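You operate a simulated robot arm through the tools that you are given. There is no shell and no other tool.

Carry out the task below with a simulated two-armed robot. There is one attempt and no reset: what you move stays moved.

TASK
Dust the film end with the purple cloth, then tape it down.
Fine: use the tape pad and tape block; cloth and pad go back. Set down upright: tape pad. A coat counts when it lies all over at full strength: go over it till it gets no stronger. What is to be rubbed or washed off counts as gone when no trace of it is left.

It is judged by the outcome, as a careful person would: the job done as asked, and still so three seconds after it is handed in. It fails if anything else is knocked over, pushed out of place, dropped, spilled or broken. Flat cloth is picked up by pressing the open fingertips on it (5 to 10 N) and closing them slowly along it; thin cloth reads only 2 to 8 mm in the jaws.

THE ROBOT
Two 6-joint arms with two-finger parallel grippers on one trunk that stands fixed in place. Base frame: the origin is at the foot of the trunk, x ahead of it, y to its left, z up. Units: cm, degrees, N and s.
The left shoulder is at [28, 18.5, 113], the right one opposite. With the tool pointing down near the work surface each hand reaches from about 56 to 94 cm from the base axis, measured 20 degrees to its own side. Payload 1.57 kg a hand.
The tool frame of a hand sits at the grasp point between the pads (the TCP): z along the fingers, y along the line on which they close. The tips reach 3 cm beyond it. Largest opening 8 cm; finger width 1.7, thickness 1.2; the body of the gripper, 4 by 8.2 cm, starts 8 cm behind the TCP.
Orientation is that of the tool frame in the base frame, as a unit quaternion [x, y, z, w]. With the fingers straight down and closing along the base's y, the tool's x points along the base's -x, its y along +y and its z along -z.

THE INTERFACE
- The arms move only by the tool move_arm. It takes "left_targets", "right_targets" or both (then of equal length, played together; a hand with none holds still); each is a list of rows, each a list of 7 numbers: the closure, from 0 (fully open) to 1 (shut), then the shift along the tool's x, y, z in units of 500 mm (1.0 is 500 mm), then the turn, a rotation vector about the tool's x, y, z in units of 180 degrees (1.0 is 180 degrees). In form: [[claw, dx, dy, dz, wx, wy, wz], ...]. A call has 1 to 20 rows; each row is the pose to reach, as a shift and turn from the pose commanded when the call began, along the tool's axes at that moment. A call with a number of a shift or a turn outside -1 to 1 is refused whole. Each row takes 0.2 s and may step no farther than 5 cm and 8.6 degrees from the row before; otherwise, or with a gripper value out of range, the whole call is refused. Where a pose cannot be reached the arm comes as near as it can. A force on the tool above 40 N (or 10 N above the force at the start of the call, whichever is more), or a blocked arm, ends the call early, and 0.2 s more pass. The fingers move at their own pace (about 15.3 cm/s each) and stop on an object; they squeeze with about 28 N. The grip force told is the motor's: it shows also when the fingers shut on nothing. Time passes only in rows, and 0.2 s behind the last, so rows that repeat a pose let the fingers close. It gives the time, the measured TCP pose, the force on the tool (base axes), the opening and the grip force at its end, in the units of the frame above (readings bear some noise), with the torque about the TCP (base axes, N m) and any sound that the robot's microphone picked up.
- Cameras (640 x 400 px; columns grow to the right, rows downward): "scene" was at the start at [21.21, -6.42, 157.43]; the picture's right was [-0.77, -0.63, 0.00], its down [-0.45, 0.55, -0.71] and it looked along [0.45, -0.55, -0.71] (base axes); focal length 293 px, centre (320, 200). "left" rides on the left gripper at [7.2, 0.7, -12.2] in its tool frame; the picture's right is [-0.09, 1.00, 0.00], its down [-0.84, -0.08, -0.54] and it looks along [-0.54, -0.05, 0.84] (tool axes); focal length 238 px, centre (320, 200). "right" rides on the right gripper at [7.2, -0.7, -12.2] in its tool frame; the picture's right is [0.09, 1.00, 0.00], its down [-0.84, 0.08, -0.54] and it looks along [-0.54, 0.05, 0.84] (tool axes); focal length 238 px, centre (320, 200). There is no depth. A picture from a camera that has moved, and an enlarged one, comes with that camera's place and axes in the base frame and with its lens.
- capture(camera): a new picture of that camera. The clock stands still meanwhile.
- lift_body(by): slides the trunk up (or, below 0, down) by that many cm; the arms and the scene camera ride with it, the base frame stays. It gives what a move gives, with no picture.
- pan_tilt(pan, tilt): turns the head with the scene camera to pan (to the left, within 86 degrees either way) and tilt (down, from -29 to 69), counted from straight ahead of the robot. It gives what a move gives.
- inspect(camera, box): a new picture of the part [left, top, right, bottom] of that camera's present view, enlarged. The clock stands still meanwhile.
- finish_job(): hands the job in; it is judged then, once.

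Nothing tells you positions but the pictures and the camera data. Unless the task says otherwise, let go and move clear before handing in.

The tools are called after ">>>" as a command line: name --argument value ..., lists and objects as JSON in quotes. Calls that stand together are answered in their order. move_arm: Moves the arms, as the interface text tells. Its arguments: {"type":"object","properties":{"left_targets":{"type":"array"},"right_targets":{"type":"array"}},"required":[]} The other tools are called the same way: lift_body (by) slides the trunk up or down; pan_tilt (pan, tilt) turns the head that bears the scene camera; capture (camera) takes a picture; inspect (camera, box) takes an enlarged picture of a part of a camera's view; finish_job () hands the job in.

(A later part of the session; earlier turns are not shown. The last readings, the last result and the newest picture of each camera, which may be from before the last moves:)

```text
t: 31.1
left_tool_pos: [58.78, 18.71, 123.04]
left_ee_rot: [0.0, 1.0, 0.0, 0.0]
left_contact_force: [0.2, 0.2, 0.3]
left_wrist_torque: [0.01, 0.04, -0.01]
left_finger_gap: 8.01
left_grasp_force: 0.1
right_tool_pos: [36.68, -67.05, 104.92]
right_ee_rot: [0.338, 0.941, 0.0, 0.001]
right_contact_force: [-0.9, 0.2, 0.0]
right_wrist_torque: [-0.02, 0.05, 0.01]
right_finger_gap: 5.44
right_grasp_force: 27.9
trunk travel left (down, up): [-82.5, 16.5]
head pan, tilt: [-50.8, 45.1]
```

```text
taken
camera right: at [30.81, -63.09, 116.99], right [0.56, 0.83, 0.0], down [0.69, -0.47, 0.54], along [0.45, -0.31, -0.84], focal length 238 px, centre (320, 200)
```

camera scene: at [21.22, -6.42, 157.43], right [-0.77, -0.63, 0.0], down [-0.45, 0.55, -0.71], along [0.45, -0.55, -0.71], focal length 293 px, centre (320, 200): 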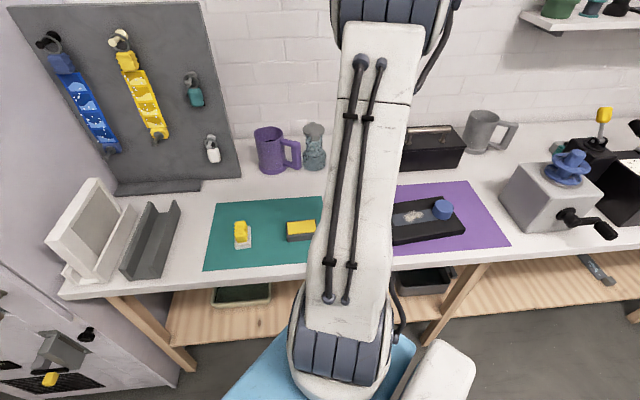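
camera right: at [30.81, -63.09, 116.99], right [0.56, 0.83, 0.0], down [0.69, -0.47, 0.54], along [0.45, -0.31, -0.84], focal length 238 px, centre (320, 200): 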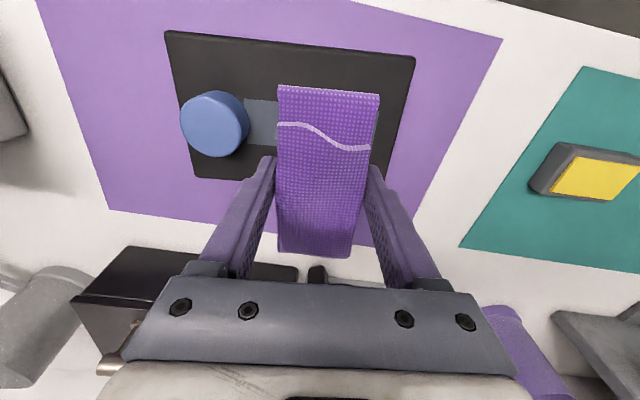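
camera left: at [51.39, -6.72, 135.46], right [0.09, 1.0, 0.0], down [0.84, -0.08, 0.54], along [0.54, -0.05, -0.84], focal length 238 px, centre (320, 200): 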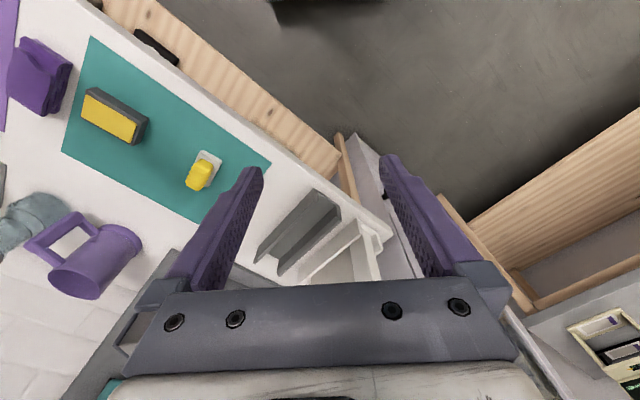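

I'm aligned over the dusty strip. I'll lower to just above the film.

>>> move_arm --right_targets '[[1.0, 0, 0, 0.02, 0, 0, 0], [1.0, 0, 0, 0.05, 0, 0, 0], [1.0, 0, 0, 0.08, 0, 0, 0], [1.0, 0, 0, 0.11, 0, 0, 0], [1.0, 0, 0, 0.135, 0, 0, 0], [1.0, 0, 0, 0.15, 0, 0, 0], [1.0, 0, 0, 0.158, 0, 0, 0], [1.0, 0, 0, 0.158, 0, 0, 0]]'

>>> capture --camera "right"

```text
t: 32.9
left_tool_pos: [58.65, 18.62, 123.03]
left_ee_rot: [-0.001, 1.0, 0.0, 0.0]
left_contact_force: [-0.1, 0.3, -0.8]
left_wrist_torque: [-0.01, 0.01, 0.0]
left_finger_gap: 8.02
left_grasp_force: 0.0
right_tool_pos: [36.57, -67.12, 96.99]
right_ee_rot: [0.338, 0.941, -0.001, 0.002]
right_contact_force: [0.8, -0.7, 0.0]
right_wrist_torque: [-0.01, -0.04, 0.01]
right_finger_gap: 5.42
right_grasp_force: 28.1
trunk travel left (down, up): [-82.5, 16.5]
head pan, tilt: [-50.8, 45.1]
```

```text
taken
camera right: at [30.76, -63.11, 109.08], right [0.56, 0.83, 0.0], down [0.69, -0.47, 0.54], along [0.45, -0.31, -0.84], focal length 238 px, centre (320, 200)
```

right: 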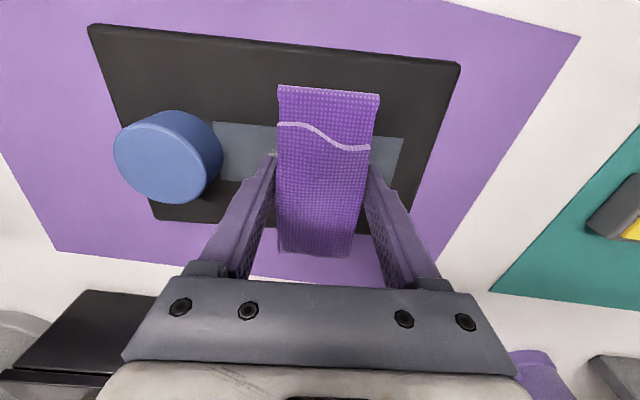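

No contact yet at z=97.0. I'll step down in small increments until I feel a few newtons.

>>> move_arm --right_targets '[[1.0, 0, 0, 0.004, 0, 0, 0], [1.0, 0, 0, 0.008, 0, 0, 0], [1.0, 0, 0, 0.012, 0, 0, 0], [1.0, 0, 0, 0.012, 0, 0, 0]]'

```text
t: 33.9
left_tool_pos: [58.67, 18.64, 123.08]
left_ee_rot: [0.001, 1.0, 0.0, 0.0]
left_contact_force: [0.5, -0.6, -0.1]
left_wrist_torque: [0.0, -0.03, -0.03]
left_finger_gap: 7.99
left_grasp_force: 0.0
right_tool_pos: [36.73, -67.12, 96.43]
right_ee_rot: [0.338, 0.941, -0.001, 0.002]
right_contact_force: [-0.2, -0.4, -0.8]
right_wrist_torque: [0.03, -0.02, 0.01]
right_finger_gap: 5.43
right_grasp_force: 28.4
trunk travel left (down, up): [-82.5, 16.5]
head pan, tilt: [-50.8, 45.1]
```

>>> move_arm --right_targets '[[1.0, 0, 0, 0.002, 0, 0, 0], [1.0, 0, 0, 0.004, 0, 0, 0], [1.0, 0, 0, 0.005, 0, 0, 0], [1.0, 0, 0, 0.005, 0, 0, 0]]'

```text
t: 34.9
left_tool_pos: [58.63, 18.76, 123.16]
left_ee_rot: [0.0, 1.0, 0.001, 0.0]
left_contact_force: [-0.4, 0.8, 0.5]
left_wrist_torque: [0.02, 0.01, 0.0]
left_finger_gap: 7.99
left_grasp_force: 0.1
right_tool_pos: [36.66, -67.1, 96.19]
right_ee_rot: [0.338, 0.941, -0.001, 0.001]
right_contact_force: [-1.5, 2.1, 8.2]
right_wrist_torque: [0.14, 0.02, 0.01]
right_finger_gap: 5.44
right_grasp_force: 27.5
trunk travel left (down, up): [-82.5, 16.5]
head pan, tilt: [-50.8, 45.1]
```

Contact at about 8 N. Now I'll wipe back and forth along the film, keeping clear of the knob.

>>> move_arm --right_targets '[[1.0, 0, 0.02, 0, 0, 0, 0], [1.0, 0, 0.04, 0, 0, 0, 0], [1.0, 0, 0.05, 0, 0, 0, 0], [1.0, 0, 0.03, 0, 0, 0, 0], [1.0, 0, 0.01, 0, 0, 0, 0], [1.0, 0, -0.01, 0, 0, 0, 0], [1.0, 0, -0.03, 0, 0, 0, 0], [1.0, 0, -0.05, 0, 0, 0, 0], [1.0, 0, -0.03, 0, 0, 0, 0], [1.0, 0, -0.01, 0, 0, 0, 0], [1.0, 0, 0.01, 0, 0, 0, 0], [1.0, 0, 0.03, 0, 0, 0, 0], [1.0, 0, 0.05, 0, 0, 0, 0], [1.0, 0, 0.03, 0, 0, 0, 0], [1.0, 0, 0.01, 0, 0, 0, 0], [1.0, 0, -0.01, 0, 0, 0, 0], [1.0, 0, -0.03, 0, 0, 0, 0], [1.0, 0, -0.05, 0, 0, 0, 0], [1.0, 0, -0.025, 0, 0, 0, 0], [1.0, 0, 0, 0, 0, 0, 0]]'

>>> capture --camera "right"

```text
t: 39.1
left_tool_pos: [58.66, 18.73, 123.13]
left_ee_rot: [-0.001, 1.0, 0.0, 0.0]
left_contact_force: [0.4, -0.7, 0.9]
left_wrist_torque: [0.02, -0.02, 0.0]
left_finger_gap: 8.0
left_grasp_force: 0.0
right_tool_pos: [36.64, -67.11, 96.19]
right_ee_rot: [0.338, 0.941, -0.002, 0.001]
right_contact_force: [-2.6, -2.2, 4.3]
right_wrist_torque: [0.14, 0.17, 0.14]
right_finger_gap: 5.39
right_grasp_force: 27.7
trunk travel left (down, up): [-82.5, 16.5]
head pan, tilt: [-50.8, 45.1]
```

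```text
taken
camera right: at [30.79, -63.06, 108.24], right [0.56, 0.83, 0.0], down [0.69, -0.47, 0.54], along [0.45, -0.31, -0.84], focal length 238 px, centre (320, 200)
```

right: 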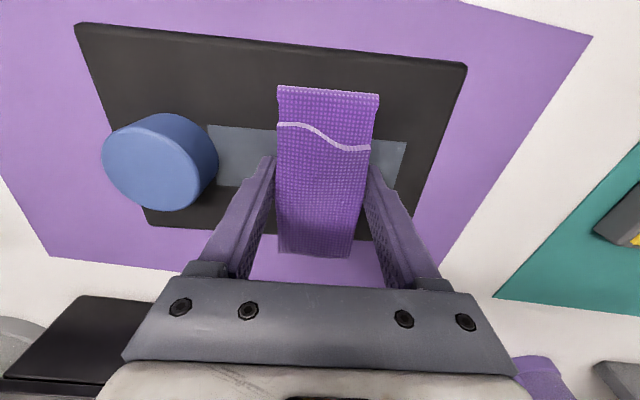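

The wipe ran cleanly. I'll lift and shift aside to see whether any dust is left.

>>> move_arm --right_targets '[[1.0, 0, 0, -0.01, 0, 0, 0], [1.0, 0, 0, -0.03, 0, 0, 0], [1.0, 0, 0.02, -0.06, 0, 0, 0], [1.0, 0, 0.06, -0.08, 0, 0, 0], [1.0, 0, 0.1, -0.1, 0, 0, 0], [1.0, 0, 0.14, -0.1, 0, 0, 0], [1.0, 0, 0.18, -0.1, 0, 0, 0], [1.0, 0, 0.2, -0.1, 0, 0, 0], [1.0, 0, 0.2, -0.1, 0, 0, 0]]'

>>> capture --camera "right"

>>> inspect --camera "right" --box '[60, 80, 280, 220]'

```text
t: 41.1
left_tool_pos: [58.66, 18.7, 123.05]
left_ee_rot: [0.0, 1.0, 0.001, -0.001]
left_contact_force: [0.6, -0.1, 0.5]
left_wrist_torque: [0.01, -0.01, 0.04]
left_finger_gap: 7.98
left_grasp_force: 0.0
right_tool_pos: [42.97, -59.35, 101.15]
right_ee_rot: [0.339, 0.941, -0.002, 0.002]
right_contact_force: [-0.1, 0.4, -0.2]
right_wrist_torque: [0.0, -0.02, 0.02]
right_finger_gap: 5.44
right_grasp_force: 27.9
trunk travel left (down, up): [-82.5, 16.5]
head pan, tilt: [-50.8, 45.1]
```

```text
taken
camera right: at [37.15, -55.32, 113.26], right [0.56, 0.83, 0.0], down [0.69, -0.47, 0.54], along [0.45, -0.31, -0.84], focal length 238 px, centre (320, 200)
```

right: 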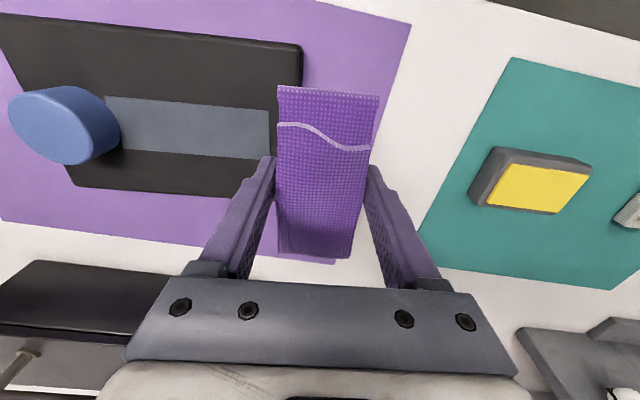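

```text
2.86 times, centred on (170, 150) of right
camera zoom: at [37.15, -55.32, 113.26], right [0.56, 0.83, 0.0], down [0.69, -0.47, 0.54], along [0.45, -0.31, -0.84], focal length 681 px, centre (749, 343)
```

zoom: 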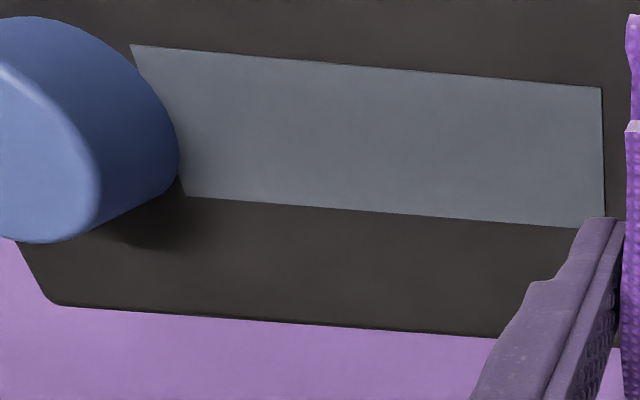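

It looks clean. I'll zoom in harder to check for faint traces.

>>> inspect --camera "right" --box '[100, 90, 200, 160]'

>>> inspect --camera "right" --box '[180, 95, 280, 165]'

```text
5.71 times, centred on (150, 125) of right
camera zoom: at [37.15, -55.32, 113.26], right [0.56, 0.83, 0.0], down [0.69, -0.47, 0.54], along [0.45, -0.31, -0.84], focal length 1362 px, centre (1291, 629)
```

zoom: 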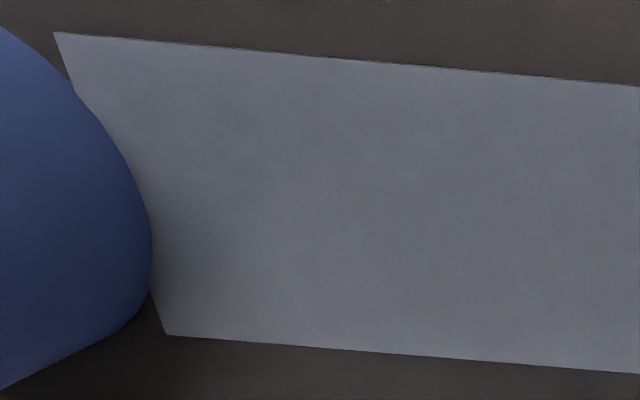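

```text
5.71 times, centred on (230, 130) of right
camera zoom: at [37.15, -55.32, 113.26], right [0.56, 0.83, 0.0], down [0.69, -0.47, 0.54], along [0.45, -0.31, -0.84], focal length 1362 px, centre (834, 600)
```

zoom: 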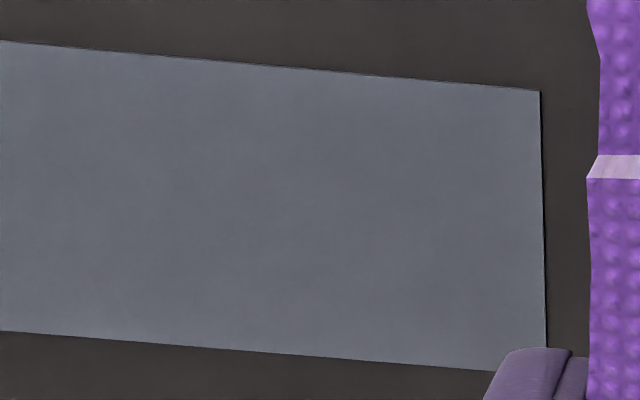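

No trace is visible. As insurance I'll make one more pass with the cloth before putting it back.

>>> move_arm --right_targets '[[1.0, 0, -0.04, 0, 0, 0, 0], [1.0, 0, -0.09, 0, 0, 0, 0], [1.0, 0, -0.14, 0, 0, 0, 0], [1.0, 0, -0.18, 0.01, 0, 0, 0], [1.0, 0, -0.2, 0.04, 0, 0, 0], [1.0, 0, -0.2, 0.07, 0, 0, 0], [1.0, 0, -0.2, 0.088, 0, 0, 0], [1.0, 0, -0.2, 0.094, 0, 0, 0], [1.0, 0, -0.2, 0.098, 0, 0, 0], [1.0, 0, -0.2, 0.1, 0, 0, 0], [1.0, 0, -0.2, 0.1005, 0, 0, 0]]'

```text
t: 43.5
left_tool_pos: [58.64, 18.56, 123.19]
left_ee_rot: [0.0, 1.0, 0.0, 0.0]
left_contact_force: [-0.1, 0.4, -0.8]
left_wrist_torque: [-0.02, -0.02, -0.03]
left_finger_gap: 7.97
left_grasp_force: 0.1
right_tool_pos: [36.75, -66.99, 96.17]
right_ee_rot: [0.338, 0.941, -0.001, 0.002]
right_contact_force: [-2.9, -0.2, 3.3]
right_wrist_torque: [0.22, 0.21, 0.07]
right_finger_gap: 5.42
right_grasp_force: 27.9
trunk travel left (down, up): [-82.5, 16.5]
head pan, tilt: [-50.8, 45.1]
```

>>> move_arm --right_targets '[[1.0, 0, 0.02, 0.001, 0, 0, 0], [1.0, 0, 0.04, 0.001, 0, 0, 0], [1.0, 0, 0.055, 0.001, 0, 0, 0], [1.0, 0, 0.03, 0.001, 0, 0, 0], [1.0, 0, 0.01, 0.001, 0, 0, 0], [1.0, 0, -0.01, 0.001, 0, 0, 0], [1.0, 0, -0.03, 0.001, 0, 0, 0], [1.0, 0, -0.055, 0.001, 0, 0, 0], [1.0, 0, -0.03, 0.001, 0, 0, 0], [1.0, 0, -0.01, 0.001, 0, 0, 0], [1.0, 0, 0.01, 0.001, 0, 0, 0], [1.0, 0, 0.03, 0.001, 0, 0, 0], [1.0, 0, 0.055, 0.001, 0, 0, 0], [1.0, 0, 0.03, 0, 0, 0, 0], [1.0, 0, 0, 0, 0, 0, 0], [1.0, 0, 0, -0.01, 0, 0, 0], [1.0, 0, 0.01, -0.04, 0, 0, 0], [1.0, 0, 0.05, -0.08, 0, 0, 0], [1.0, 0, 0.1, -0.12, 0, 0, 0], [1.0, 0, 0.14, -0.16, 0, 0, 0]]'

>>> capture --camera "right"

```text
t: 47.7
left_tool_pos: [58.63, 18.73, 123.19]
left_ee_rot: [0.0, 1.0, 0.001, 0.0]
left_contact_force: [-0.2, -0.1, -0.6]
left_wrist_torque: [0.01, 0.02, -0.02]
left_finger_gap: 8.01
left_grasp_force: 0.2
right_tool_pos: [41.08, -61.42, 104.23]
right_ee_rot: [0.338, 0.941, 0.0, 0.001]
right_contact_force: [-0.2, -0.2, -0.9]
right_wrist_torque: [0.01, -0.02, 0.03]
right_finger_gap: 5.44
right_grasp_force: 28.2
trunk travel left (down, up): [-82.5, 16.5]
head pan, tilt: [-50.8, 45.1]
```

```text
taken
camera right: at [35.26, -57.47, 116.29], right [0.56, 0.83, 0.0], down [0.69, -0.47, 0.54], along [0.45, -0.31, -0.84], focal length 238 px, centre (320, 200)
```

right: 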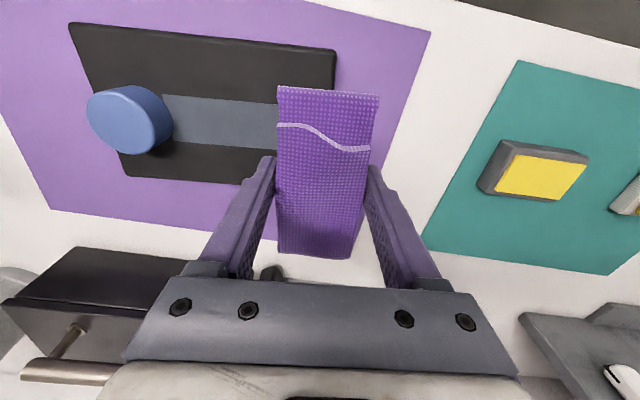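

The cloth is still seated in the jaws. I'll carry it back over its original spot and square it up.

>>> move_arm --right_targets '[[1.0, -0.006, 0.025, 0, 0, 0, 0], [1.0, -0.013, 0.06, 0, 0, 0, 0.005], [1.0, -0.021, 0.095, 0, 0, 0, 0.01], [1.0, -0.029, 0.13, 0, 0, 0, 0.015], [1.0, -0.037, 0.165, 0, 0, 0, 0.02], [1.0, -0.045, 0.2, 0, 0, 0, 0.025], [1.0, -0.053, 0.235, 0, 0, 0, 0.0306], [1.0, -0.0593, 0.262, 0, 0, 0, 0.0306], [1.0, -0.0593, 0.262, 0.03, 0, 0, 0.0306], [1.0, -0.0593, 0.262, 0.06, 0, 0, 0.0306], [1.0, -0.0593, 0.262, 0.09, 0, 0, 0.0306], [1.0, -0.0593, 0.262, 0.12, 0, 0, 0.0306], [1.0, -0.0593, 0.262, 0.15, 0, 0, 0.0306], [1.0, -0.0593, 0.262, 0.15, 0, 0, 0.0306]]'

>>> capture --camera "right"

```text
t: 50.7
left_tool_pos: [58.76, 18.67, 123.15]
left_ee_rot: [-0.001, 1.0, 0.0, 0.0]
left_contact_force: [0.0, -0.6, 0.3]
left_wrist_torque: [0.03, -0.04, -0.02]
left_finger_gap: 8.01
left_grasp_force: 0.1
right_tool_pos: [51.69, -53.3, 96.62]
right_ee_rot: [0.382, 0.924, 0.0, 0.002]
right_contact_force: [-0.2, -0.2, -0.2]
right_wrist_torque: [-0.04, -0.01, -0.04]
right_finger_gap: 5.42
right_grasp_force: 27.9
trunk travel left (down, up): [-82.5, 16.5]
head pan, tilt: [-50.8, 45.1]
```

```text
taken
camera right: at [46.23, -48.73, 108.7], right [0.64, 0.77, 0.0], down [0.65, -0.54, 0.54], along [0.42, -0.35, -0.84], focal length 238 px, centre (320, 200)
```

right: 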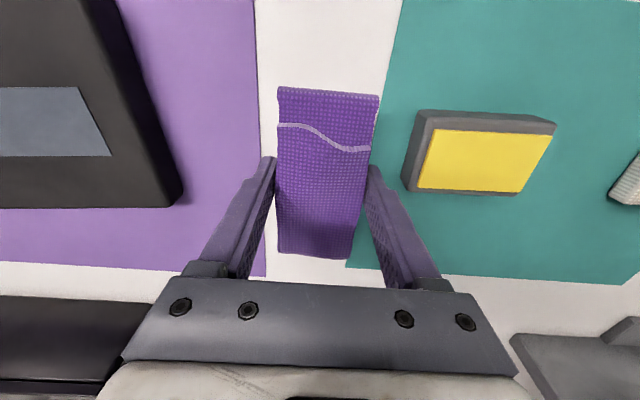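

Right over the spot. Lowering to just touch down.

>>> move_arm --right_targets '[[1.0, 0, 0, 0.02, 0, 0, 0], [1.0, 0, 0, 0.04, 0, 0, 0], [1.0, 0, 0, 0.055, 0, 0, 0], [1.0, 0, 0, 0.062, 0, 0, 0], [1.0, 0, 0, 0.066, 0, 0, 0], [1.0, 0, 0, 0.068, 0, 0, 0], [1.0, 0, 0, 0.068, 0, 0, 0]]'

```text
t: 52.3
left_tool_pos: [58.81, 18.51, 123.1]
left_ee_rot: [0.0, 1.0, 0.0, 0.0]
left_contact_force: [0.6, -0.4, 0.6]
left_wrist_torque: [0.01, -0.01, -0.04]
left_finger_gap: 8.0
left_grasp_force: 0.1
right_tool_pos: [51.73, -53.33, 93.2]
right_ee_rot: [0.382, 0.924, 0.0, 0.002]
right_contact_force: [-0.4, 0.3, -0.2]
right_wrist_torque: [0.0, 0.0, -0.01]
right_finger_gap: 5.43
right_grasp_force: 28.2
trunk travel left (down, up): [-82.5, 16.5]
head pan, tilt: [-50.8, 45.1]
```

No touch yet; a millimetre more.

>>> move_arm --right_targets '[[1.0, 0, 0, 0.001, 0, 0, 0], [1.0, 0, 0, 0.0025, 0, 0, 0], [1.0, 0, 0, 0.0025, 0, 0, 0]]'

```text
t: 53.1
left_tool_pos: [58.69, 18.75, 123.13]
left_ee_rot: [0.0, 1.0, 0.0, 0.001]
left_contact_force: [-0.6, 0.3, 0.1]
left_wrist_torque: [-0.04, 0.02, 0.0]
left_finger_gap: 8.0
left_grasp_force: 0.0
right_tool_pos: [51.8, -53.35, 93.18]
right_ee_rot: [0.383, 0.924, -0.001, 0.001]
right_contact_force: [-0.1, 0.8, 13.1]
right_wrist_torque: [0.37, 0.26, 0.03]
right_finger_gap: 5.44
right_grasp_force: 27.9
trunk travel left (down, up): [-82.5, 16.5]
head pan, tilt: [-50.8, 45.1]
```

The cloth now rests on the bench. I'll ease off a hair, open the fingers gradually and rise straight up.

>>> move_arm --right_targets '[[1.0, 0, 0, -0.002, 0, 0, 0], [0.3, 0, 0, -0.002, 0, 0, 0], [0.2, 0, 0, -0.002, 0, 0, 0], [0.1, 0, 0, -0.002, 0, 0, 0], [0, 0, 0, -0.002, 0, 0, 0], [0, 0, 0, -0.002, 0, 0, 0], [0, 0, 0, -0.02, 0, 0, 0], [0, 0, 0, -0.06, 0, 0, 0], [0, 0, 0, -0.12, 0, 0, 0], [0, 0, 0, -0.2, 0, 0, 0], [0, 0, 0, -0.25, 0, 0, 0], [0, 0, 0, -0.25, 0, 0, 0]]'

>>> capture --camera "right"

```text
t: 55.7
left_tool_pos: [58.64, 18.64, 123.1]
left_ee_rot: [0.0, 1.0, 0.001, 0.0]
left_contact_force: [-0.2, 0.3, 0.8]
left_wrist_torque: [-0.04, 0.01, 0.02]
left_finger_gap: 8.01
left_grasp_force: 0.1
right_tool_pos: [51.7, -53.33, 105.67]
right_ee_rot: [0.383, 0.924, -0.001, 0.002]
right_contact_force: [-1.0, -0.3, 0.0]
right_wrist_torque: [0.0, 0.0, -0.03]
right_finger_gap: 7.99
right_grasp_force: 0.0
trunk travel left (down, up): [-82.5, 16.5]
head pan, tilt: [-50.8, 45.1]
```

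```text
taken
camera right: at [46.22, -48.81, 117.74], right [0.64, 0.77, 0.0], down [0.65, -0.54, 0.54], along [0.42, -0.35, -0.84], focal length 238 px, centre (320, 200)
```

right: 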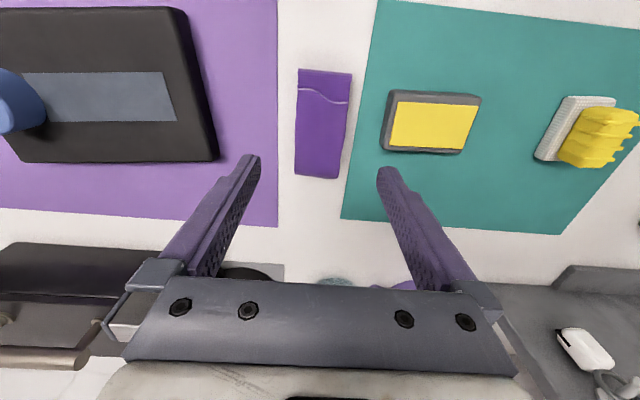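

The cloth is back in place. Now I'll move over the tape pad for a close look at its handle.

>>> move_arm --right_targets '[[0, 0.005, 0.06, 0, 0, 0, 0], [0, 0.012, 0.14, 0, 0, 0, 0], [0, 0.02, 0.22, 0, 0, 0, 0], [0, 0.03, 0.3, 0, 0, 0, 0], [0, 0.04, 0.38, 0, 0, 0, 0], [0, 0.05, 0.46, 0, 0, 0, 0], [0, 0.057, 0.52, 0, 0, 0, 0], [0, 0.057, 0.546, 0, 0, 0, 0], [0, 0.057, 0.546, 0, 0, 0, 0]]'

>>> capture --camera "right"

>>> inspect --camera "right" --box '[240, 60, 400, 200]'

>>> capture --camera "scene"

```text
t: 57.7
left_tool_pos: [58.7, 18.81, 123.23]
left_ee_rot: [0.0, 1.0, 0.0, 0.0]
left_contact_force: [-0.1, 0.0, 0.5]
left_wrist_torque: [0.0, 0.01, 0.01]
left_finger_gap: 7.99
left_grasp_force: 0.1
right_tool_pos: [69.14, -32.14, 105.54]
right_ee_rot: [0.383, 0.924, -0.001, 0.002]
right_contact_force: [-0.3, 0.8, 0.3]
right_wrist_torque: [-0.01, -0.03, 0.07]
right_finger_gap: 8.01
right_grasp_force: 0.0
trunk travel left (down, up): [-82.5, 16.5]
head pan, tilt: [-50.8, 45.1]
```

```text
taken
camera right: at [63.62, -27.53, 117.61], right [0.64, 0.77, 0.0], down [0.65, -0.54, 0.54], along [0.42, -0.35, -0.84], focal length 238 px, centre (320, 200)
```

right: 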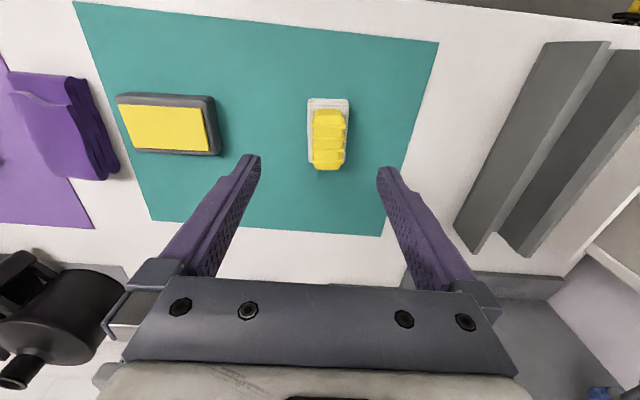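

```text
2.86 times, centred on (320, 130) of right
camera zoom: at [63.62, -27.53, 117.61], right [0.64, 0.77, 0.0], down [0.65, -0.54, 0.54], along [0.42, -0.35, -0.84], focal length 681 px, centre (320, 400)
```

zoom: 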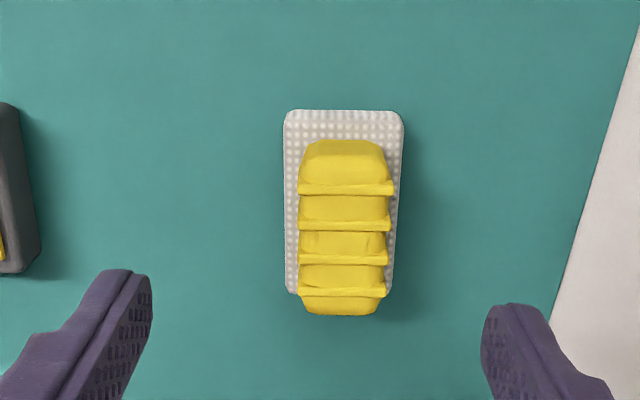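

```text
taken
camera scene: at [21.22, -6.4, 157.43], right [-0.77, -0.63, 0.0], down [-0.45, 0.55, -0.71], along [0.45, -0.55, -0.71], focal length 293 px, centre (320, 200)
```

scene: 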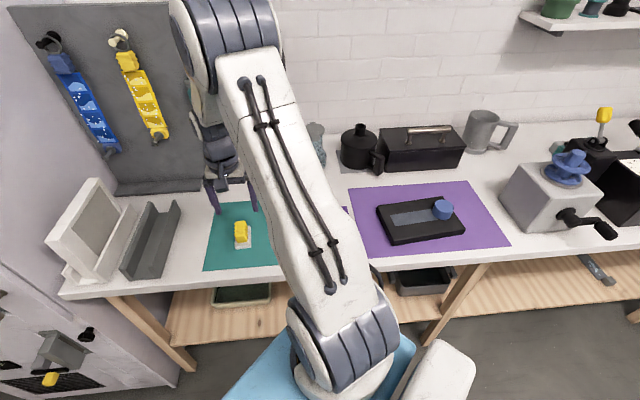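

The pad has a 4.4×7 cm white base and a ridged handle about 3 cm wide, turned about 50° and centred near (70.5,-32.1). I'll align my jaws to the handle and lower part way.

>>> move_arm --right_targets '[[0, -0.01, 0.01, 0.0, 0, 0, -0.014], [0, -0.0194, 0.02, 0.03, 0, 0, -0.0283], [0, -0.0194, 0.02, 0.08, 0, 0, -0.0283], [0, -0.0194, 0.02, 0.11, 0, 0, -0.0283], [0, -0.0194, 0.02, 0.12, 0, 0, -0.0283], [0, -0.0194, 0.02, 0.12, 0, 0, -0.0283]]'

>>> capture --camera "right"

>>> inspect --camera "right" --box '[220, 60, 420, 260]'

```text
t: 59.1
left_tool_pos: [58.74, 18.62, 123.04]
left_ee_rot: [0.0, 1.0, 0.0, 0.001]
left_contact_force: [-0.4, -0.4, -0.2]
left_wrist_torque: [-0.01, 0.03, 0.01]
left_finger_gap: 7.98
left_grasp_force: 0.1
right_tool_pos: [70.3, -32.21, 99.66]
right_ee_rot: [0.342, 0.94, -0.001, 0.002]
right_contact_force: [-0.3, 0.5, -0.1]
right_wrist_torque: [-0.01, 0.02, 0.02]
right_finger_gap: 7.99
right_grasp_force: 0.2
trunk travel left (down, up): [-82.5, 16.5]
head pan, tilt: [-50.8, 45.1]
```

```text
taken
camera right: at [64.51, -28.17, 111.65], right [0.57, 0.82, 0.0], down [0.69, -0.48, 0.54], along [0.45, -0.31, -0.84], focal length 238 px, centre (320, 200)
```

right: 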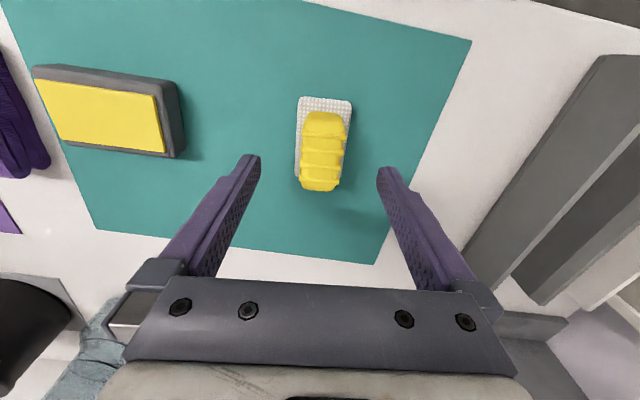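

```text
2.00 times, centred on (320, 160) of right
camera zoom: at [64.51, -28.17, 111.65], right [0.57, 0.82, 0.0], down [0.69, -0.48, 0.54], along [0.45, -0.31, -0.84], focal length 477 px, centre (320, 280)
```

zoom: 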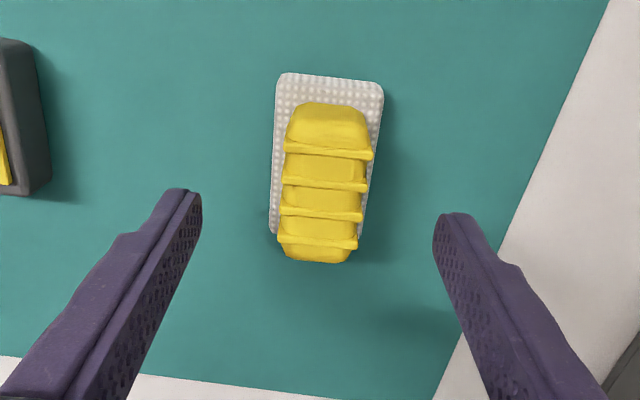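

Aligned. Lowering around the handle with the tips ending just above the pad's base.

>>> move_arm --right_targets '[[0, -0.0024, 0.004, 0.02, 0, 0, 0], [0, -0.0024, 0.004, 0.04, 0, 0, 0], [0, -0.0024, 0.004, 0.06, 0, 0, 0], [0, -0.0024, 0.004, 0.075, 0, 0, 0], [0, -0.0024, 0.004, 0.085, 0, 0, 0], [0, -0.0024, 0.004, 0.085, 0, 0, 0]]'

>>> inspect --camera "right" --box '[220, 60, 420, 260]'

```text
t: 60.5
left_tool_pos: [58.68, 18.7, 123.11]
left_ee_rot: [0.001, 1.0, 0.0, 0.0]
left_contact_force: [0.7, -0.5, -0.4]
left_wrist_torque: [0.02, 0.06, 0.0]
left_finger_gap: 7.99
left_grasp_force: 0.0
right_tool_pos: [70.71, -32.17, 95.28]
right_ee_rot: [0.341, 0.94, 0.0, 0.001]
right_contact_force: [0.0, -0.1, -0.4]
right_wrist_torque: [-0.01, 0.02, 0.0]
right_finger_gap: 8.01
right_grasp_force: 0.1
trunk travel left (down, up): [-82.5, 16.5]
head pan, tilt: [-50.8, 45.1]
```

```text
2.00 times, centred on (320, 160) of right
camera zoom: at [64.86, -28.0, 107.3], right [0.57, 0.82, 0.0], down [0.69, -0.48, 0.54], along [0.45, -0.31, -0.84], focal length 477 px, centre (320, 280)
```

zoom: 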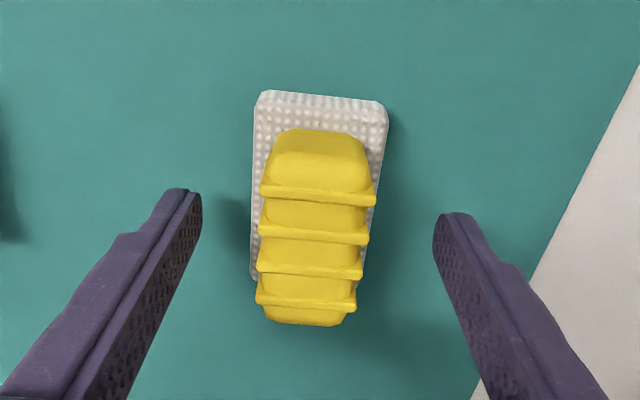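

Well centred. Closing on the handle.

>>> move_arm --right_targets '[[0.2, 0, 0, 0, 0, 0, 0], [0.4, 0, 0, 0, 0, 0, 0], [0.5, 0, 0, 0, 0, 0, 0], [0.56, 0, 0, 0, 0, 0, 0], [0.62, 0, 0, 0, 0, 0, 0], [0.68, 0, 0, 0, 0, 0, 0], [0.8, 0, 0, 0, 0, 0, 0], [1.0, 0, 0, 0, 0, 0, 0], [1.0, 0, 0, 0, 0, 0, 0]]'

>>> inspect --camera "right" --box '[220, 60, 420, 260]'

```text
t: 62.5
left_tool_pos: [58.74, 18.68, 123.14]
left_ee_rot: [0.0, 1.0, 0.0, 0.0]
left_contact_force: [0.1, -0.3, 1.0]
left_wrist_torque: [-0.01, 0.01, 0.04]
left_finger_gap: 7.98
left_grasp_force: 0.1
right_tool_pos: [70.76, -32.04, 95.38]
right_ee_rot: [0.341, 0.94, 0.0, 0.002]
right_contact_force: [-0.4, -0.8, 0.4]
right_wrist_torque: [0.05, 0.03, 0.02]
right_finger_gap: 2.9
right_grasp_force: 28.1
trunk travel left (down, up): [-82.5, 16.5]
head pan, tilt: [-50.8, 45.1]
```

```text
2.00 times, centred on (320, 160) of right
camera zoom: at [64.85, -28.0, 107.32], right [0.57, 0.82, 0.0], down [0.69, -0.48, 0.54], along [0.45, -0.31, -0.84], focal length 477 px, centre (320, 280)
```

zoom: 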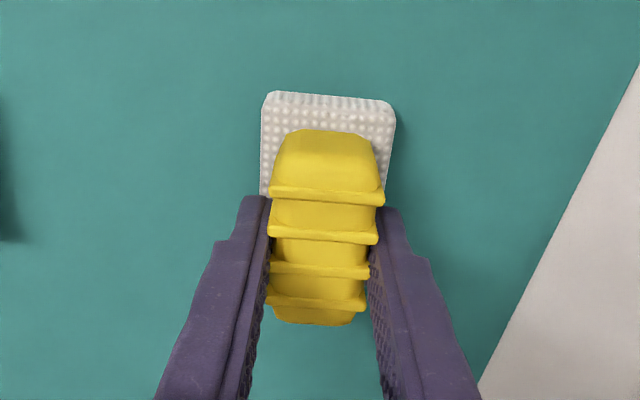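

Firm grip at 2.9 cm. Lifting slowly.

>>> move_arm --right_targets '[[1.0, 0, 0, -0.003, 0, 0, 0], [1.0, 0, 0, -0.008, 0, 0, 0], [1.0, 0, 0, -0.015, 0, 0, 0], [1.0, 0, 0, -0.025, 0, 0, 0], [1.0, 0, 0, -0.038, 0, 0, 0], [1.0, 0, 0, -0.055, 0, 0, 0], [1.0, 0, 0, -0.075, 0, 0, 0], [1.0, 0, 0, -0.1, 0, 0, 0], [1.0, 0, 0, -0.12, 0, 0, 0], [1.0, 0, 0, -0.13, 0, 0, 0], [1.0, 0, 0, -0.13, 0, 0, 0]]'

>>> capture --camera "right"

```text
t: 64.9
left_tool_pos: [58.62, 18.71, 123.1]
left_ee_rot: [-0.001, 1.0, 0.0, 0.0]
left_contact_force: [0.0, 0.0, -0.2]
left_wrist_torque: [0.01, -0.02, 0.02]
left_finger_gap: 8.0
left_grasp_force: 0.0
right_tool_pos: [70.73, -31.9, 101.81]
right_ee_rot: [0.341, 0.94, -0.001, 0.001]
right_contact_force: [0.0, 0.0, -0.1]
right_wrist_torque: [-0.02, 0.02, -0.01]
right_finger_gap: 2.92
right_grasp_force: 27.7
trunk travel left (down, up): [-82.5, 16.5]
head pan, tilt: [-50.8, 45.1]
```

```text
taken
camera right: at [64.81, -27.81, 113.85], right [0.57, 0.82, 0.0], down [0.69, -0.48, 0.54], along [0.45, -0.31, -0.84], focal length 238 px, centre (320, 200)
```

right: 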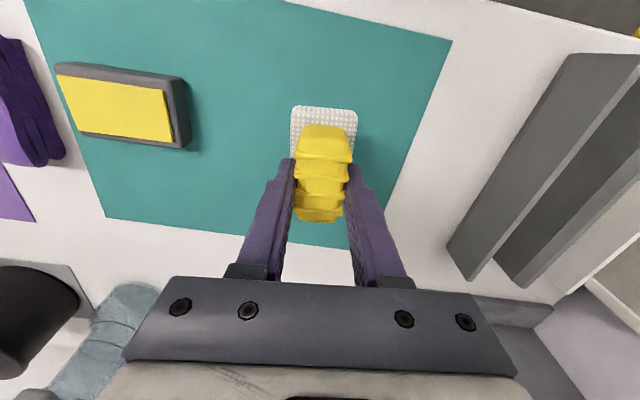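

The pad is in hand. I'll carry it over the tape block, turning it 87° so its long side matches the block's face.

>>> move_arm --right_targets '[[1.0, 0.002, -0.02, -0.02, 0, 0, -0.03], [1.0, 0.004, -0.05, -0.04, 0, 0, -0.07], [1.0, 0.006, -0.08, -0.044, 0, 0, -0.11], [1.0, 0.008, -0.11, -0.044, 0, 0, -0.15], [1.0, 0.01, -0.14, -0.044, 0, 0, -0.19], [1.0, 0.012, -0.17, -0.044, 0, 0, -0.23], [1.0, 0.014, -0.2, -0.044, 0, 0, -0.27], [1.0, 0.016, -0.23, -0.044, 0, 0, -0.31], [1.0, 0.018, -0.26, -0.044, 0, 0, -0.35], [1.0, 0.02, -0.29, -0.044, 0, 0, -0.39], [1.0, 0.021, -0.315, -0.044, 0, 0, -0.43], [1.0, 0.0218, -0.335, -0.044, 0, 0, -0.465], [1.0, 0.0218, -0.3426, -0.044, 0, 0, -0.481], [1.0, 0.0218, -0.3426, -0.044, 0, 0, -0.481]]'

>>> capture --camera "right"

>>> capture --camera "scene"

```text
t: 67.9
left_tool_pos: [58.81, 18.7, 123.14]
left_ee_rot: [0.0, 1.0, 0.0, 0.0]
left_contact_force: [-0.5, 0.0, 0.5]
left_wrist_torque: [0.02, 0.03, -0.01]
left_finger_gap: 7.99
left_grasp_force: 0.1
right_tool_pos: [58.81, -44.41, 104.06]
right_ee_rot: [-0.396, 0.918, -0.001, 0.0]
right_contact_force: [0.0, -0.4, -0.2]
right_wrist_torque: [-0.05, -0.01, 0.04]
right_finger_gap: 2.92
right_grasp_force: 28.2
trunk travel left (down, up): [-82.5, 16.5]
head pan, tilt: [-50.8, 45.1]
```

```text
taken
camera right: at [54.47, -50.11, 116.08], right [-0.79, 0.62, 0.0], down [0.52, 0.66, 0.54], along [0.33, 0.43, -0.84], focal length 238 px, centre (320, 200)
```

right: 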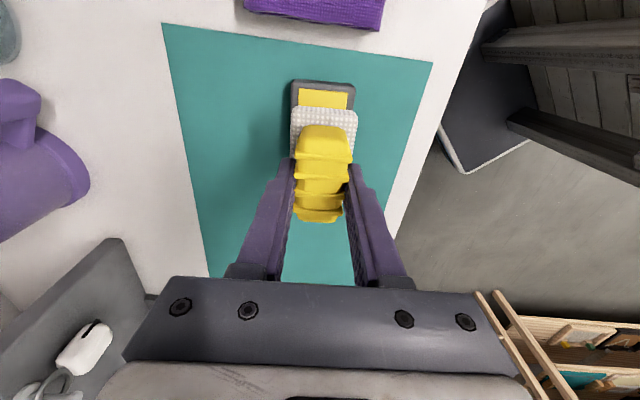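

```text
taken
camera scene: at [21.21, -6.41, 157.43], right [-0.77, -0.63, 0.0], down [-0.45, 0.55, -0.71], along [0.45, -0.55, -0.71], focal length 293 px, centre (320, 200)
```

scene: 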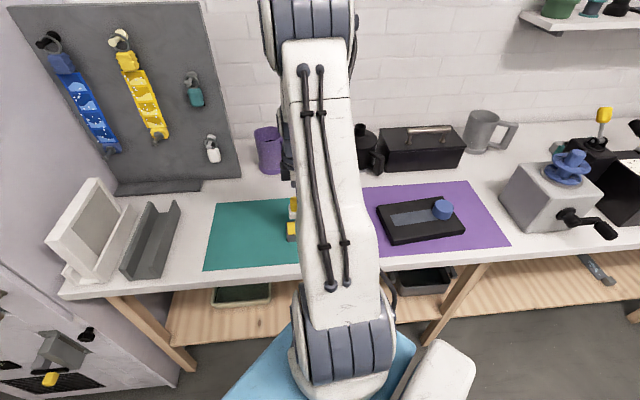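

The pad is aligned above the block. Lowering close, then feeling for contact.

>>> move_arm --right_targets '[[1.0, 0, 0, 0.02, 0, 0, 0], [1.0, 0, 0, 0.05, 0, 0, 0], [1.0, 0, 0, 0.075, 0, 0, 0], [1.0, 0, 0, 0.09, 0, 0, 0], [1.0, 0, 0, 0.1, 0, 0, 0], [1.0, 0, 0, 0.1, 0, 0, 0]]'

>>> capture --camera "right"

>>> inspect --camera "right" --box '[240, 40, 400, 180]'

```text
t: 69.3
left_tool_pos: [58.73, 18.73, 123.08]
left_ee_rot: [0.0, 1.0, 0.0, 0.001]
left_contact_force: [0.2, 0.0, -0.3]
left_wrist_torque: [-0.02, 0.0, 0.02]
left_finger_gap: 8.0
left_grasp_force: 0.1
right_tool_pos: [58.91, -44.48, 99.07]
right_ee_rot: [-0.397, 0.918, -0.001, 0.0]
right_contact_force: [-0.1, -0.1, 0.2]
right_wrist_torque: [0.03, -0.01, -0.01]
right_finger_gap: 2.92
right_grasp_force: 28.1
trunk travel left (down, up): [-82.5, 16.5]
head pan, tilt: [-50.8, 45.1]
```

```text
taken
camera right: at [54.54, -50.11, 111.12], right [-0.79, 0.62, 0.0], down [0.52, 0.66, 0.54], along [0.34, 0.42, -0.84], focal length 238 px, centre (320, 200)
```

right: 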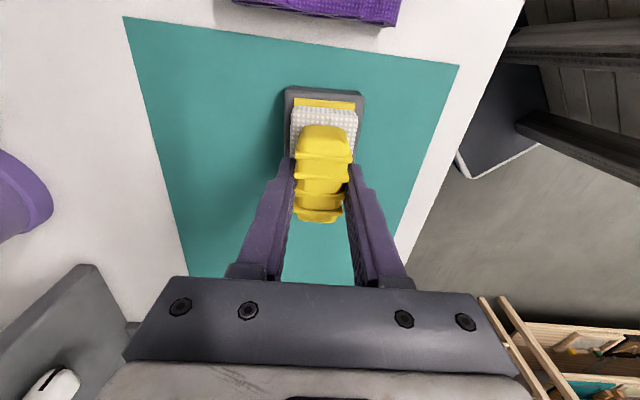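

```text
2.86 times, centred on (320, 110) of right
camera zoom: at [54.54, -50.11, 111.12], right [-0.79, 0.62, 0.0], down [0.52, 0.66, 0.54], along [0.34, 0.42, -0.84], focal length 681 px, centre (320, 457)
```

zoom: 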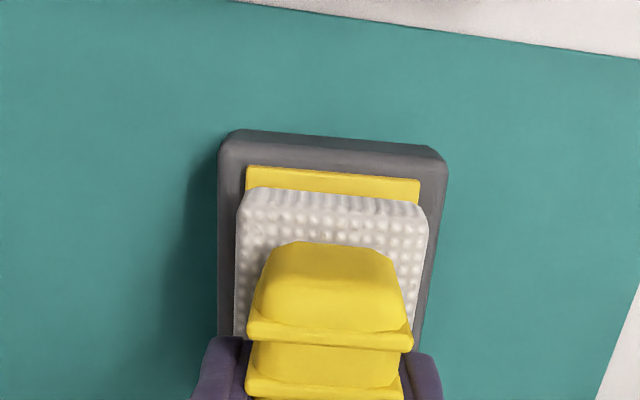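

Good overlap with the yellow face. Lowering onto it gently.

>>> move_arm --right_targets '[[1.0, 0, 0, 0.005, 0, 0, 0], [1.0, 0, 0, 0.01, 0, 0, 0], [1.0, 0, 0, 0.013, 0, 0, 0], [1.0, 0, 0, 0.013, 0, 0, 0]]'

```text
t: 70.3
left_tool_pos: [58.74, 18.68, 123.06]
left_ee_rot: [0.0, 1.0, 0.0, 0.0]
left_contact_force: [-0.6, 0.2, -0.5]
left_wrist_torque: [-0.01, -0.03, -0.01]
left_finger_gap: 7.99
left_grasp_force: 0.1
right_tool_pos: [58.87, -44.27, 98.51]
right_ee_rot: [-0.397, 0.918, -0.001, 0.0]
right_contact_force: [-0.5, 0.5, -1.1]
right_wrist_torque: [-0.01, 0.01, 0.0]
right_finger_gap: 2.94
right_grasp_force: 28.2
trunk travel left (down, up): [-82.5, 16.5]
head pan, tilt: [-50.8, 45.1]
```

>>> move_arm --right_targets '[[1.0, 0, 0, 0.002, 0, 0, 0], [1.0, 0, 0, 0.004, 0, 0, 0], [1.0, 0, 0, 0.005, 0, 0, 0], [1.0, 0, 0, 0.005, 0, 0, 0]]'

```text
t: 71.3
left_tool_pos: [58.54, 18.73, 123.15]
left_ee_rot: [0.0, 1.0, 0.0, 0.0]
left_contact_force: [-0.3, 0.3, 0.3]
left_wrist_torque: [-0.01, 0.01, 0.03]
left_finger_gap: 7.98
left_grasp_force: 0.1
right_tool_pos: [58.84, -44.35, 98.27]
right_ee_rot: [-0.396, 0.918, -0.003, 0.001]
right_contact_force: [-1.5, 2.6, 19.0]
right_wrist_torque: [0.43, 0.0, 0.01]
right_finger_gap: 2.91
right_grasp_force: 28.2
trunk travel left (down, up): [-82.5, 16.5]
head pan, tilt: [-50.8, 45.1]
```

Firm contact on the block (19 N). I'll ease off to about 10 N, hold a moment, then lift.

>>> move_arm --right_targets '[[1.0, 0, 0, -0.0015, 0, 0, 0], [1.0, 0, 0, -0.0015, 0, 0, 0], [1.0, 0, 0, -0.0015, 0, 0, 0]]'

>>> move_arm --right_targets '[[1.0, 0, 0, -0.004, 0, 0, 0], [1.0, 0, 0, -0.012, 0, 0, 0], [1.0, 0, 0, -0.025, 0, 0, 0], [1.0, 0, 0, -0.045, 0, 0, 0], [1.0, 0, 0, -0.07, 0, 0, 0], [1.0, 0, 0, -0.1, 0, 0, 0], [1.0, 0, 0, -0.12, 0, 0, 0], [1.0, 0, 0, -0.12, 0, 0, 0]]'

>>> capture --camera "right"

```text
t: 72.1
left_tool_pos: [58.75, 18.76, 123.21]
left_ee_rot: [0.0, 1.0, 0.0, 0.0]
left_contact_force: [0.4, 0.3, 0.1]
left_wrist_torque: [-0.01, 0.02, -0.02]
left_finger_gap: 8.0
left_grasp_force: 0.0
right_tool_pos: [58.86, -44.38, 98.24]
right_ee_rot: [-0.397, 0.918, -0.003, 0.001]
right_contact_force: [-0.5, -0.4, 9.8]
right_wrist_torque: [0.14, -0.03, -0.01]
right_finger_gap: 2.93
right_grasp_force: 27.8
trunk travel left (down, up): [-82.5, 16.5]
head pan, tilt: [-50.8, 45.1]
```

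```text
t: 73.9
left_tool_pos: [58.73, 18.69, 123.09]
left_ee_rot: [-0.001, 1.0, 0.0, 0.0]
left_contact_force: [0.5, 0.5, -0.1]
left_wrist_torque: [0.0, -0.01, 0.02]
left_finger_gap: 8.01
left_grasp_force: 0.1
right_tool_pos: [58.67, -44.15, 104.23]
right_ee_rot: [-0.396, 0.918, -0.001, 0.0]
right_contact_force: [0.4, -0.8, -1.7]
right_wrist_torque: [0.01, 0.0, -0.02]
right_finger_gap: 2.9
right_grasp_force: 28.3
trunk travel left (down, up): [-82.5, 16.5]
head pan, tilt: [-50.8, 45.1]
```

```text
taken
camera right: at [54.49, -50.02, 116.27], right [-0.79, 0.62, 0.0], down [0.52, 0.66, 0.54], along [0.34, 0.43, -0.84], focal length 238 px, centre (320, 200)
```

right: 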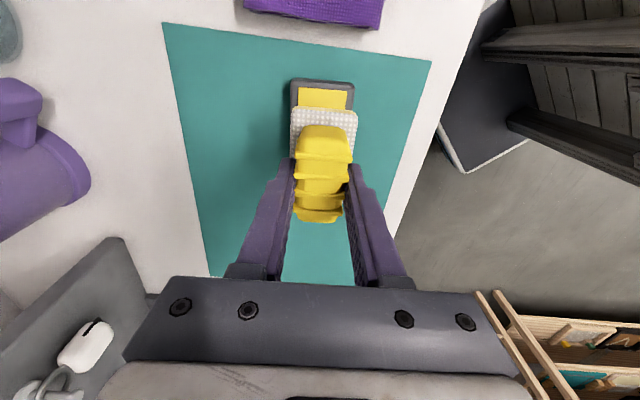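

The pad should now carry tape. I'll carry it to the film's free end, aligned with the strip.

>>> move_arm --right_targets '[[1.0, 0.02, 0, -0.006, 0, 0, 0], [1.0, 0.06, 0, -0.01, 0, 0, -0.004], [1.0, 0.11, 0.001, -0.01, 0, 0, -0.008], [1.0, 0.16, 0.002, -0.01, 0, 0, -0.012], [1.0, 0.21, 0.003, -0.01, 0, 0, -0.016], [1.0, 0.26, 0.004, -0.01, 0, 0, -0.021], [1.0, 0.31, 0.005, -0.01, 0, 0, -0.021], [1.0, 0.36, 0.005, -0.01, 0, 0, -0.021], [1.0, 0.41, 0.006, -0.01, 0, 0, -0.021], [1.0, 0.46, 0.006, -0.01, 0, 0, -0.021], [1.0, 0.51, 0.007, -0.01, 0, 0, -0.021], [1.0, 0.55, 0.0076, -0.01, 0, 0, -0.021], [1.0, 0.58, 0.0076, -0.01, 0, 0, -0.021], [1.0, 0.5915, 0.0076, -0.01, 0, 0, -0.021], [1.0, 0.5915, 0.0076, -0.01, 0, 0, -0.021]]'

>>> capture --camera "right"

>>> inspect --camera "right" --box '[220, 40, 420, 240]'

```text
t: 77.1
left_tool_pos: [58.64, 18.78, 123.03]
left_ee_rot: [-0.001, 1.0, 0.0, 0.0]
left_contact_force: [-0.2, 0.0, 0.0]
left_wrist_torque: [-0.02, 0.02, -0.02]
left_finger_gap: 8.02
left_grasp_force: 0.1
right_tool_pos: [38.23, -65.6, 104.62]
right_ee_rot: [-0.426, 0.905, 0.0, 0.0]
right_contact_force: [0.1, 0.5, -1.6]
right_wrist_torque: [0.0, 0.0, -0.02]
right_finger_gap: 2.92
right_grasp_force: 27.5
trunk travel left (down, up): [-82.5, 16.5]
head pan, tilt: [-50.8, 45.1]
```

```text
taken
camera right: at [34.27, -71.67, 116.81], right [-0.83, 0.56, 0.0], down [0.47, 0.7, 0.54], along [0.31, 0.45, -0.84], focal length 238 px, centre (320, 200)
```

right: 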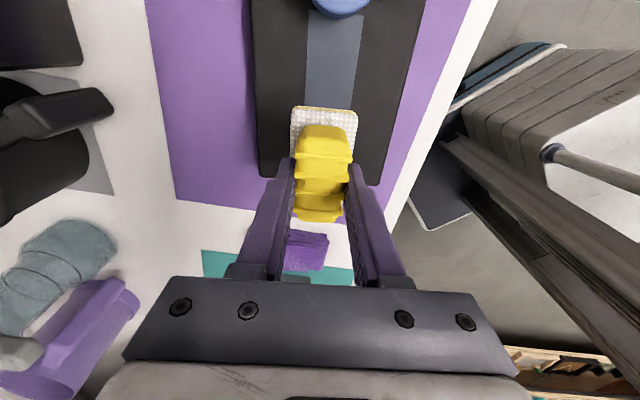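

```text
2.00 times, centred on (320, 140) of right
camera zoom: at [34.27, -71.67, 116.81], right [-0.83, 0.56, 0.0], down [0.47, 0.7, 0.54], along [0.31, 0.45, -0.84], focal length 477 px, centre (320, 320)
```

zoom: 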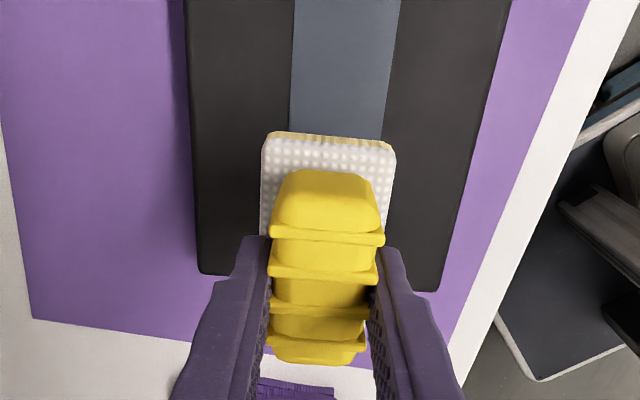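

The pad's underside now shows yellow. It seems a few mm off the film's centre line, so I'll lower to just above the film and check alignment there.

>>> move_arm --right_targets '[[1.0, 0, 0.003, 0.02, 0, 0, 0], [1.0, 0, 0.006, 0.05, 0, 0, 0], [1.0, 0, 0.006, 0.08, 0, 0, 0], [1.0, 0, 0.006, 0.098, 0, 0, 0], [1.0, 0, 0.006, 0.108, 0, 0, 0], [1.0, 0, 0.006, 0.108, 0, 0, 0], [1.0, 0, 0.006, 0.108, 0, 0, 0]]'

>>> inspect --camera "right" --box '[220, 40, 420, 240]'

```text
t: 78.7
left_tool_pos: [58.81, 18.63, 123.21]
left_ee_rot: [0.0, 1.0, 0.0, -0.001]
left_contact_force: [1.0, 0.3, 0.4]
left_wrist_torque: [-0.01, 0.02, -0.02]
left_finger_gap: 8.0
left_grasp_force: 0.2
right_tool_pos: [38.02, -65.45, 99.2]
right_ee_rot: [-0.426, 0.905, -0.001, 0.0]
right_contact_force: [0.4, 0.6, -1.0]
right_wrist_torque: [0.02, 0.0, -0.01]
right_finger_gap: 2.92
right_grasp_force: 27.8
trunk travel left (down, up): [-82.5, 16.5]
head pan, tilt: [-50.8, 45.1]
```

```text
2.00 times, centred on (320, 140) of right
camera zoom: at [34.06, -71.5, 111.39], right [-0.83, 0.56, 0.0], down [0.47, 0.7, 0.54], along [0.31, 0.45, -0.84], focal length 477 px, centre (320, 320)
```

zoom: 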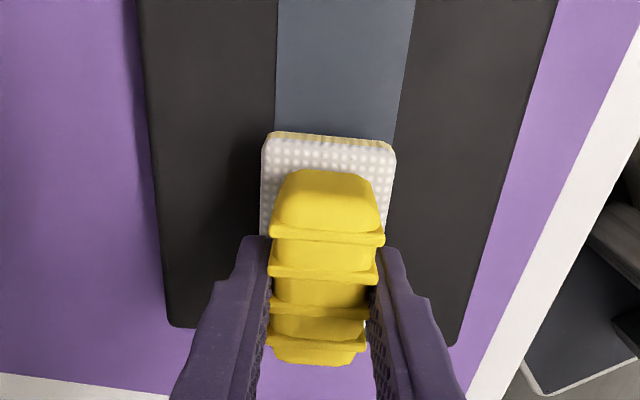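

Just 2 mm off-centre. I'll correct that and press down gently.

>>> move_arm --right_targets '[[1.0, 0, 0.0045, 0.004, 0, 0, 0], [1.0, 0, 0.0045, 0.009, 0, 0, 0], [1.0, 0, 0.0045, 0.014, 0, 0, 0], [1.0, 0, 0.0045, 0.016, 0, 0, 0], [1.0, 0, 0.0045, 0.016, 0, 0, 0]]'

```text
t: 79.9
left_tool_pos: [58.74, 18.74, 123.17]
left_ee_rot: [0.0, 1.0, -0.001, -0.001]
left_contact_force: [-0.7, -0.3, 0.0]
left_wrist_torque: [-0.01, 0.0, -0.01]
left_finger_gap: 8.0
left_grasp_force: 0.0
right_tool_pos: [37.86, -65.32, 98.67]
right_ee_rot: [-0.426, 0.905, -0.002, 0.001]
right_contact_force: [-0.3, 0.4, -1.4]
right_wrist_torque: [0.02, 0.02, -0.01]
right_finger_gap: 2.9
right_grasp_force: 28.5
trunk travel left (down, up): [-82.5, 16.5]
head pan, tilt: [-50.8, 45.1]
```

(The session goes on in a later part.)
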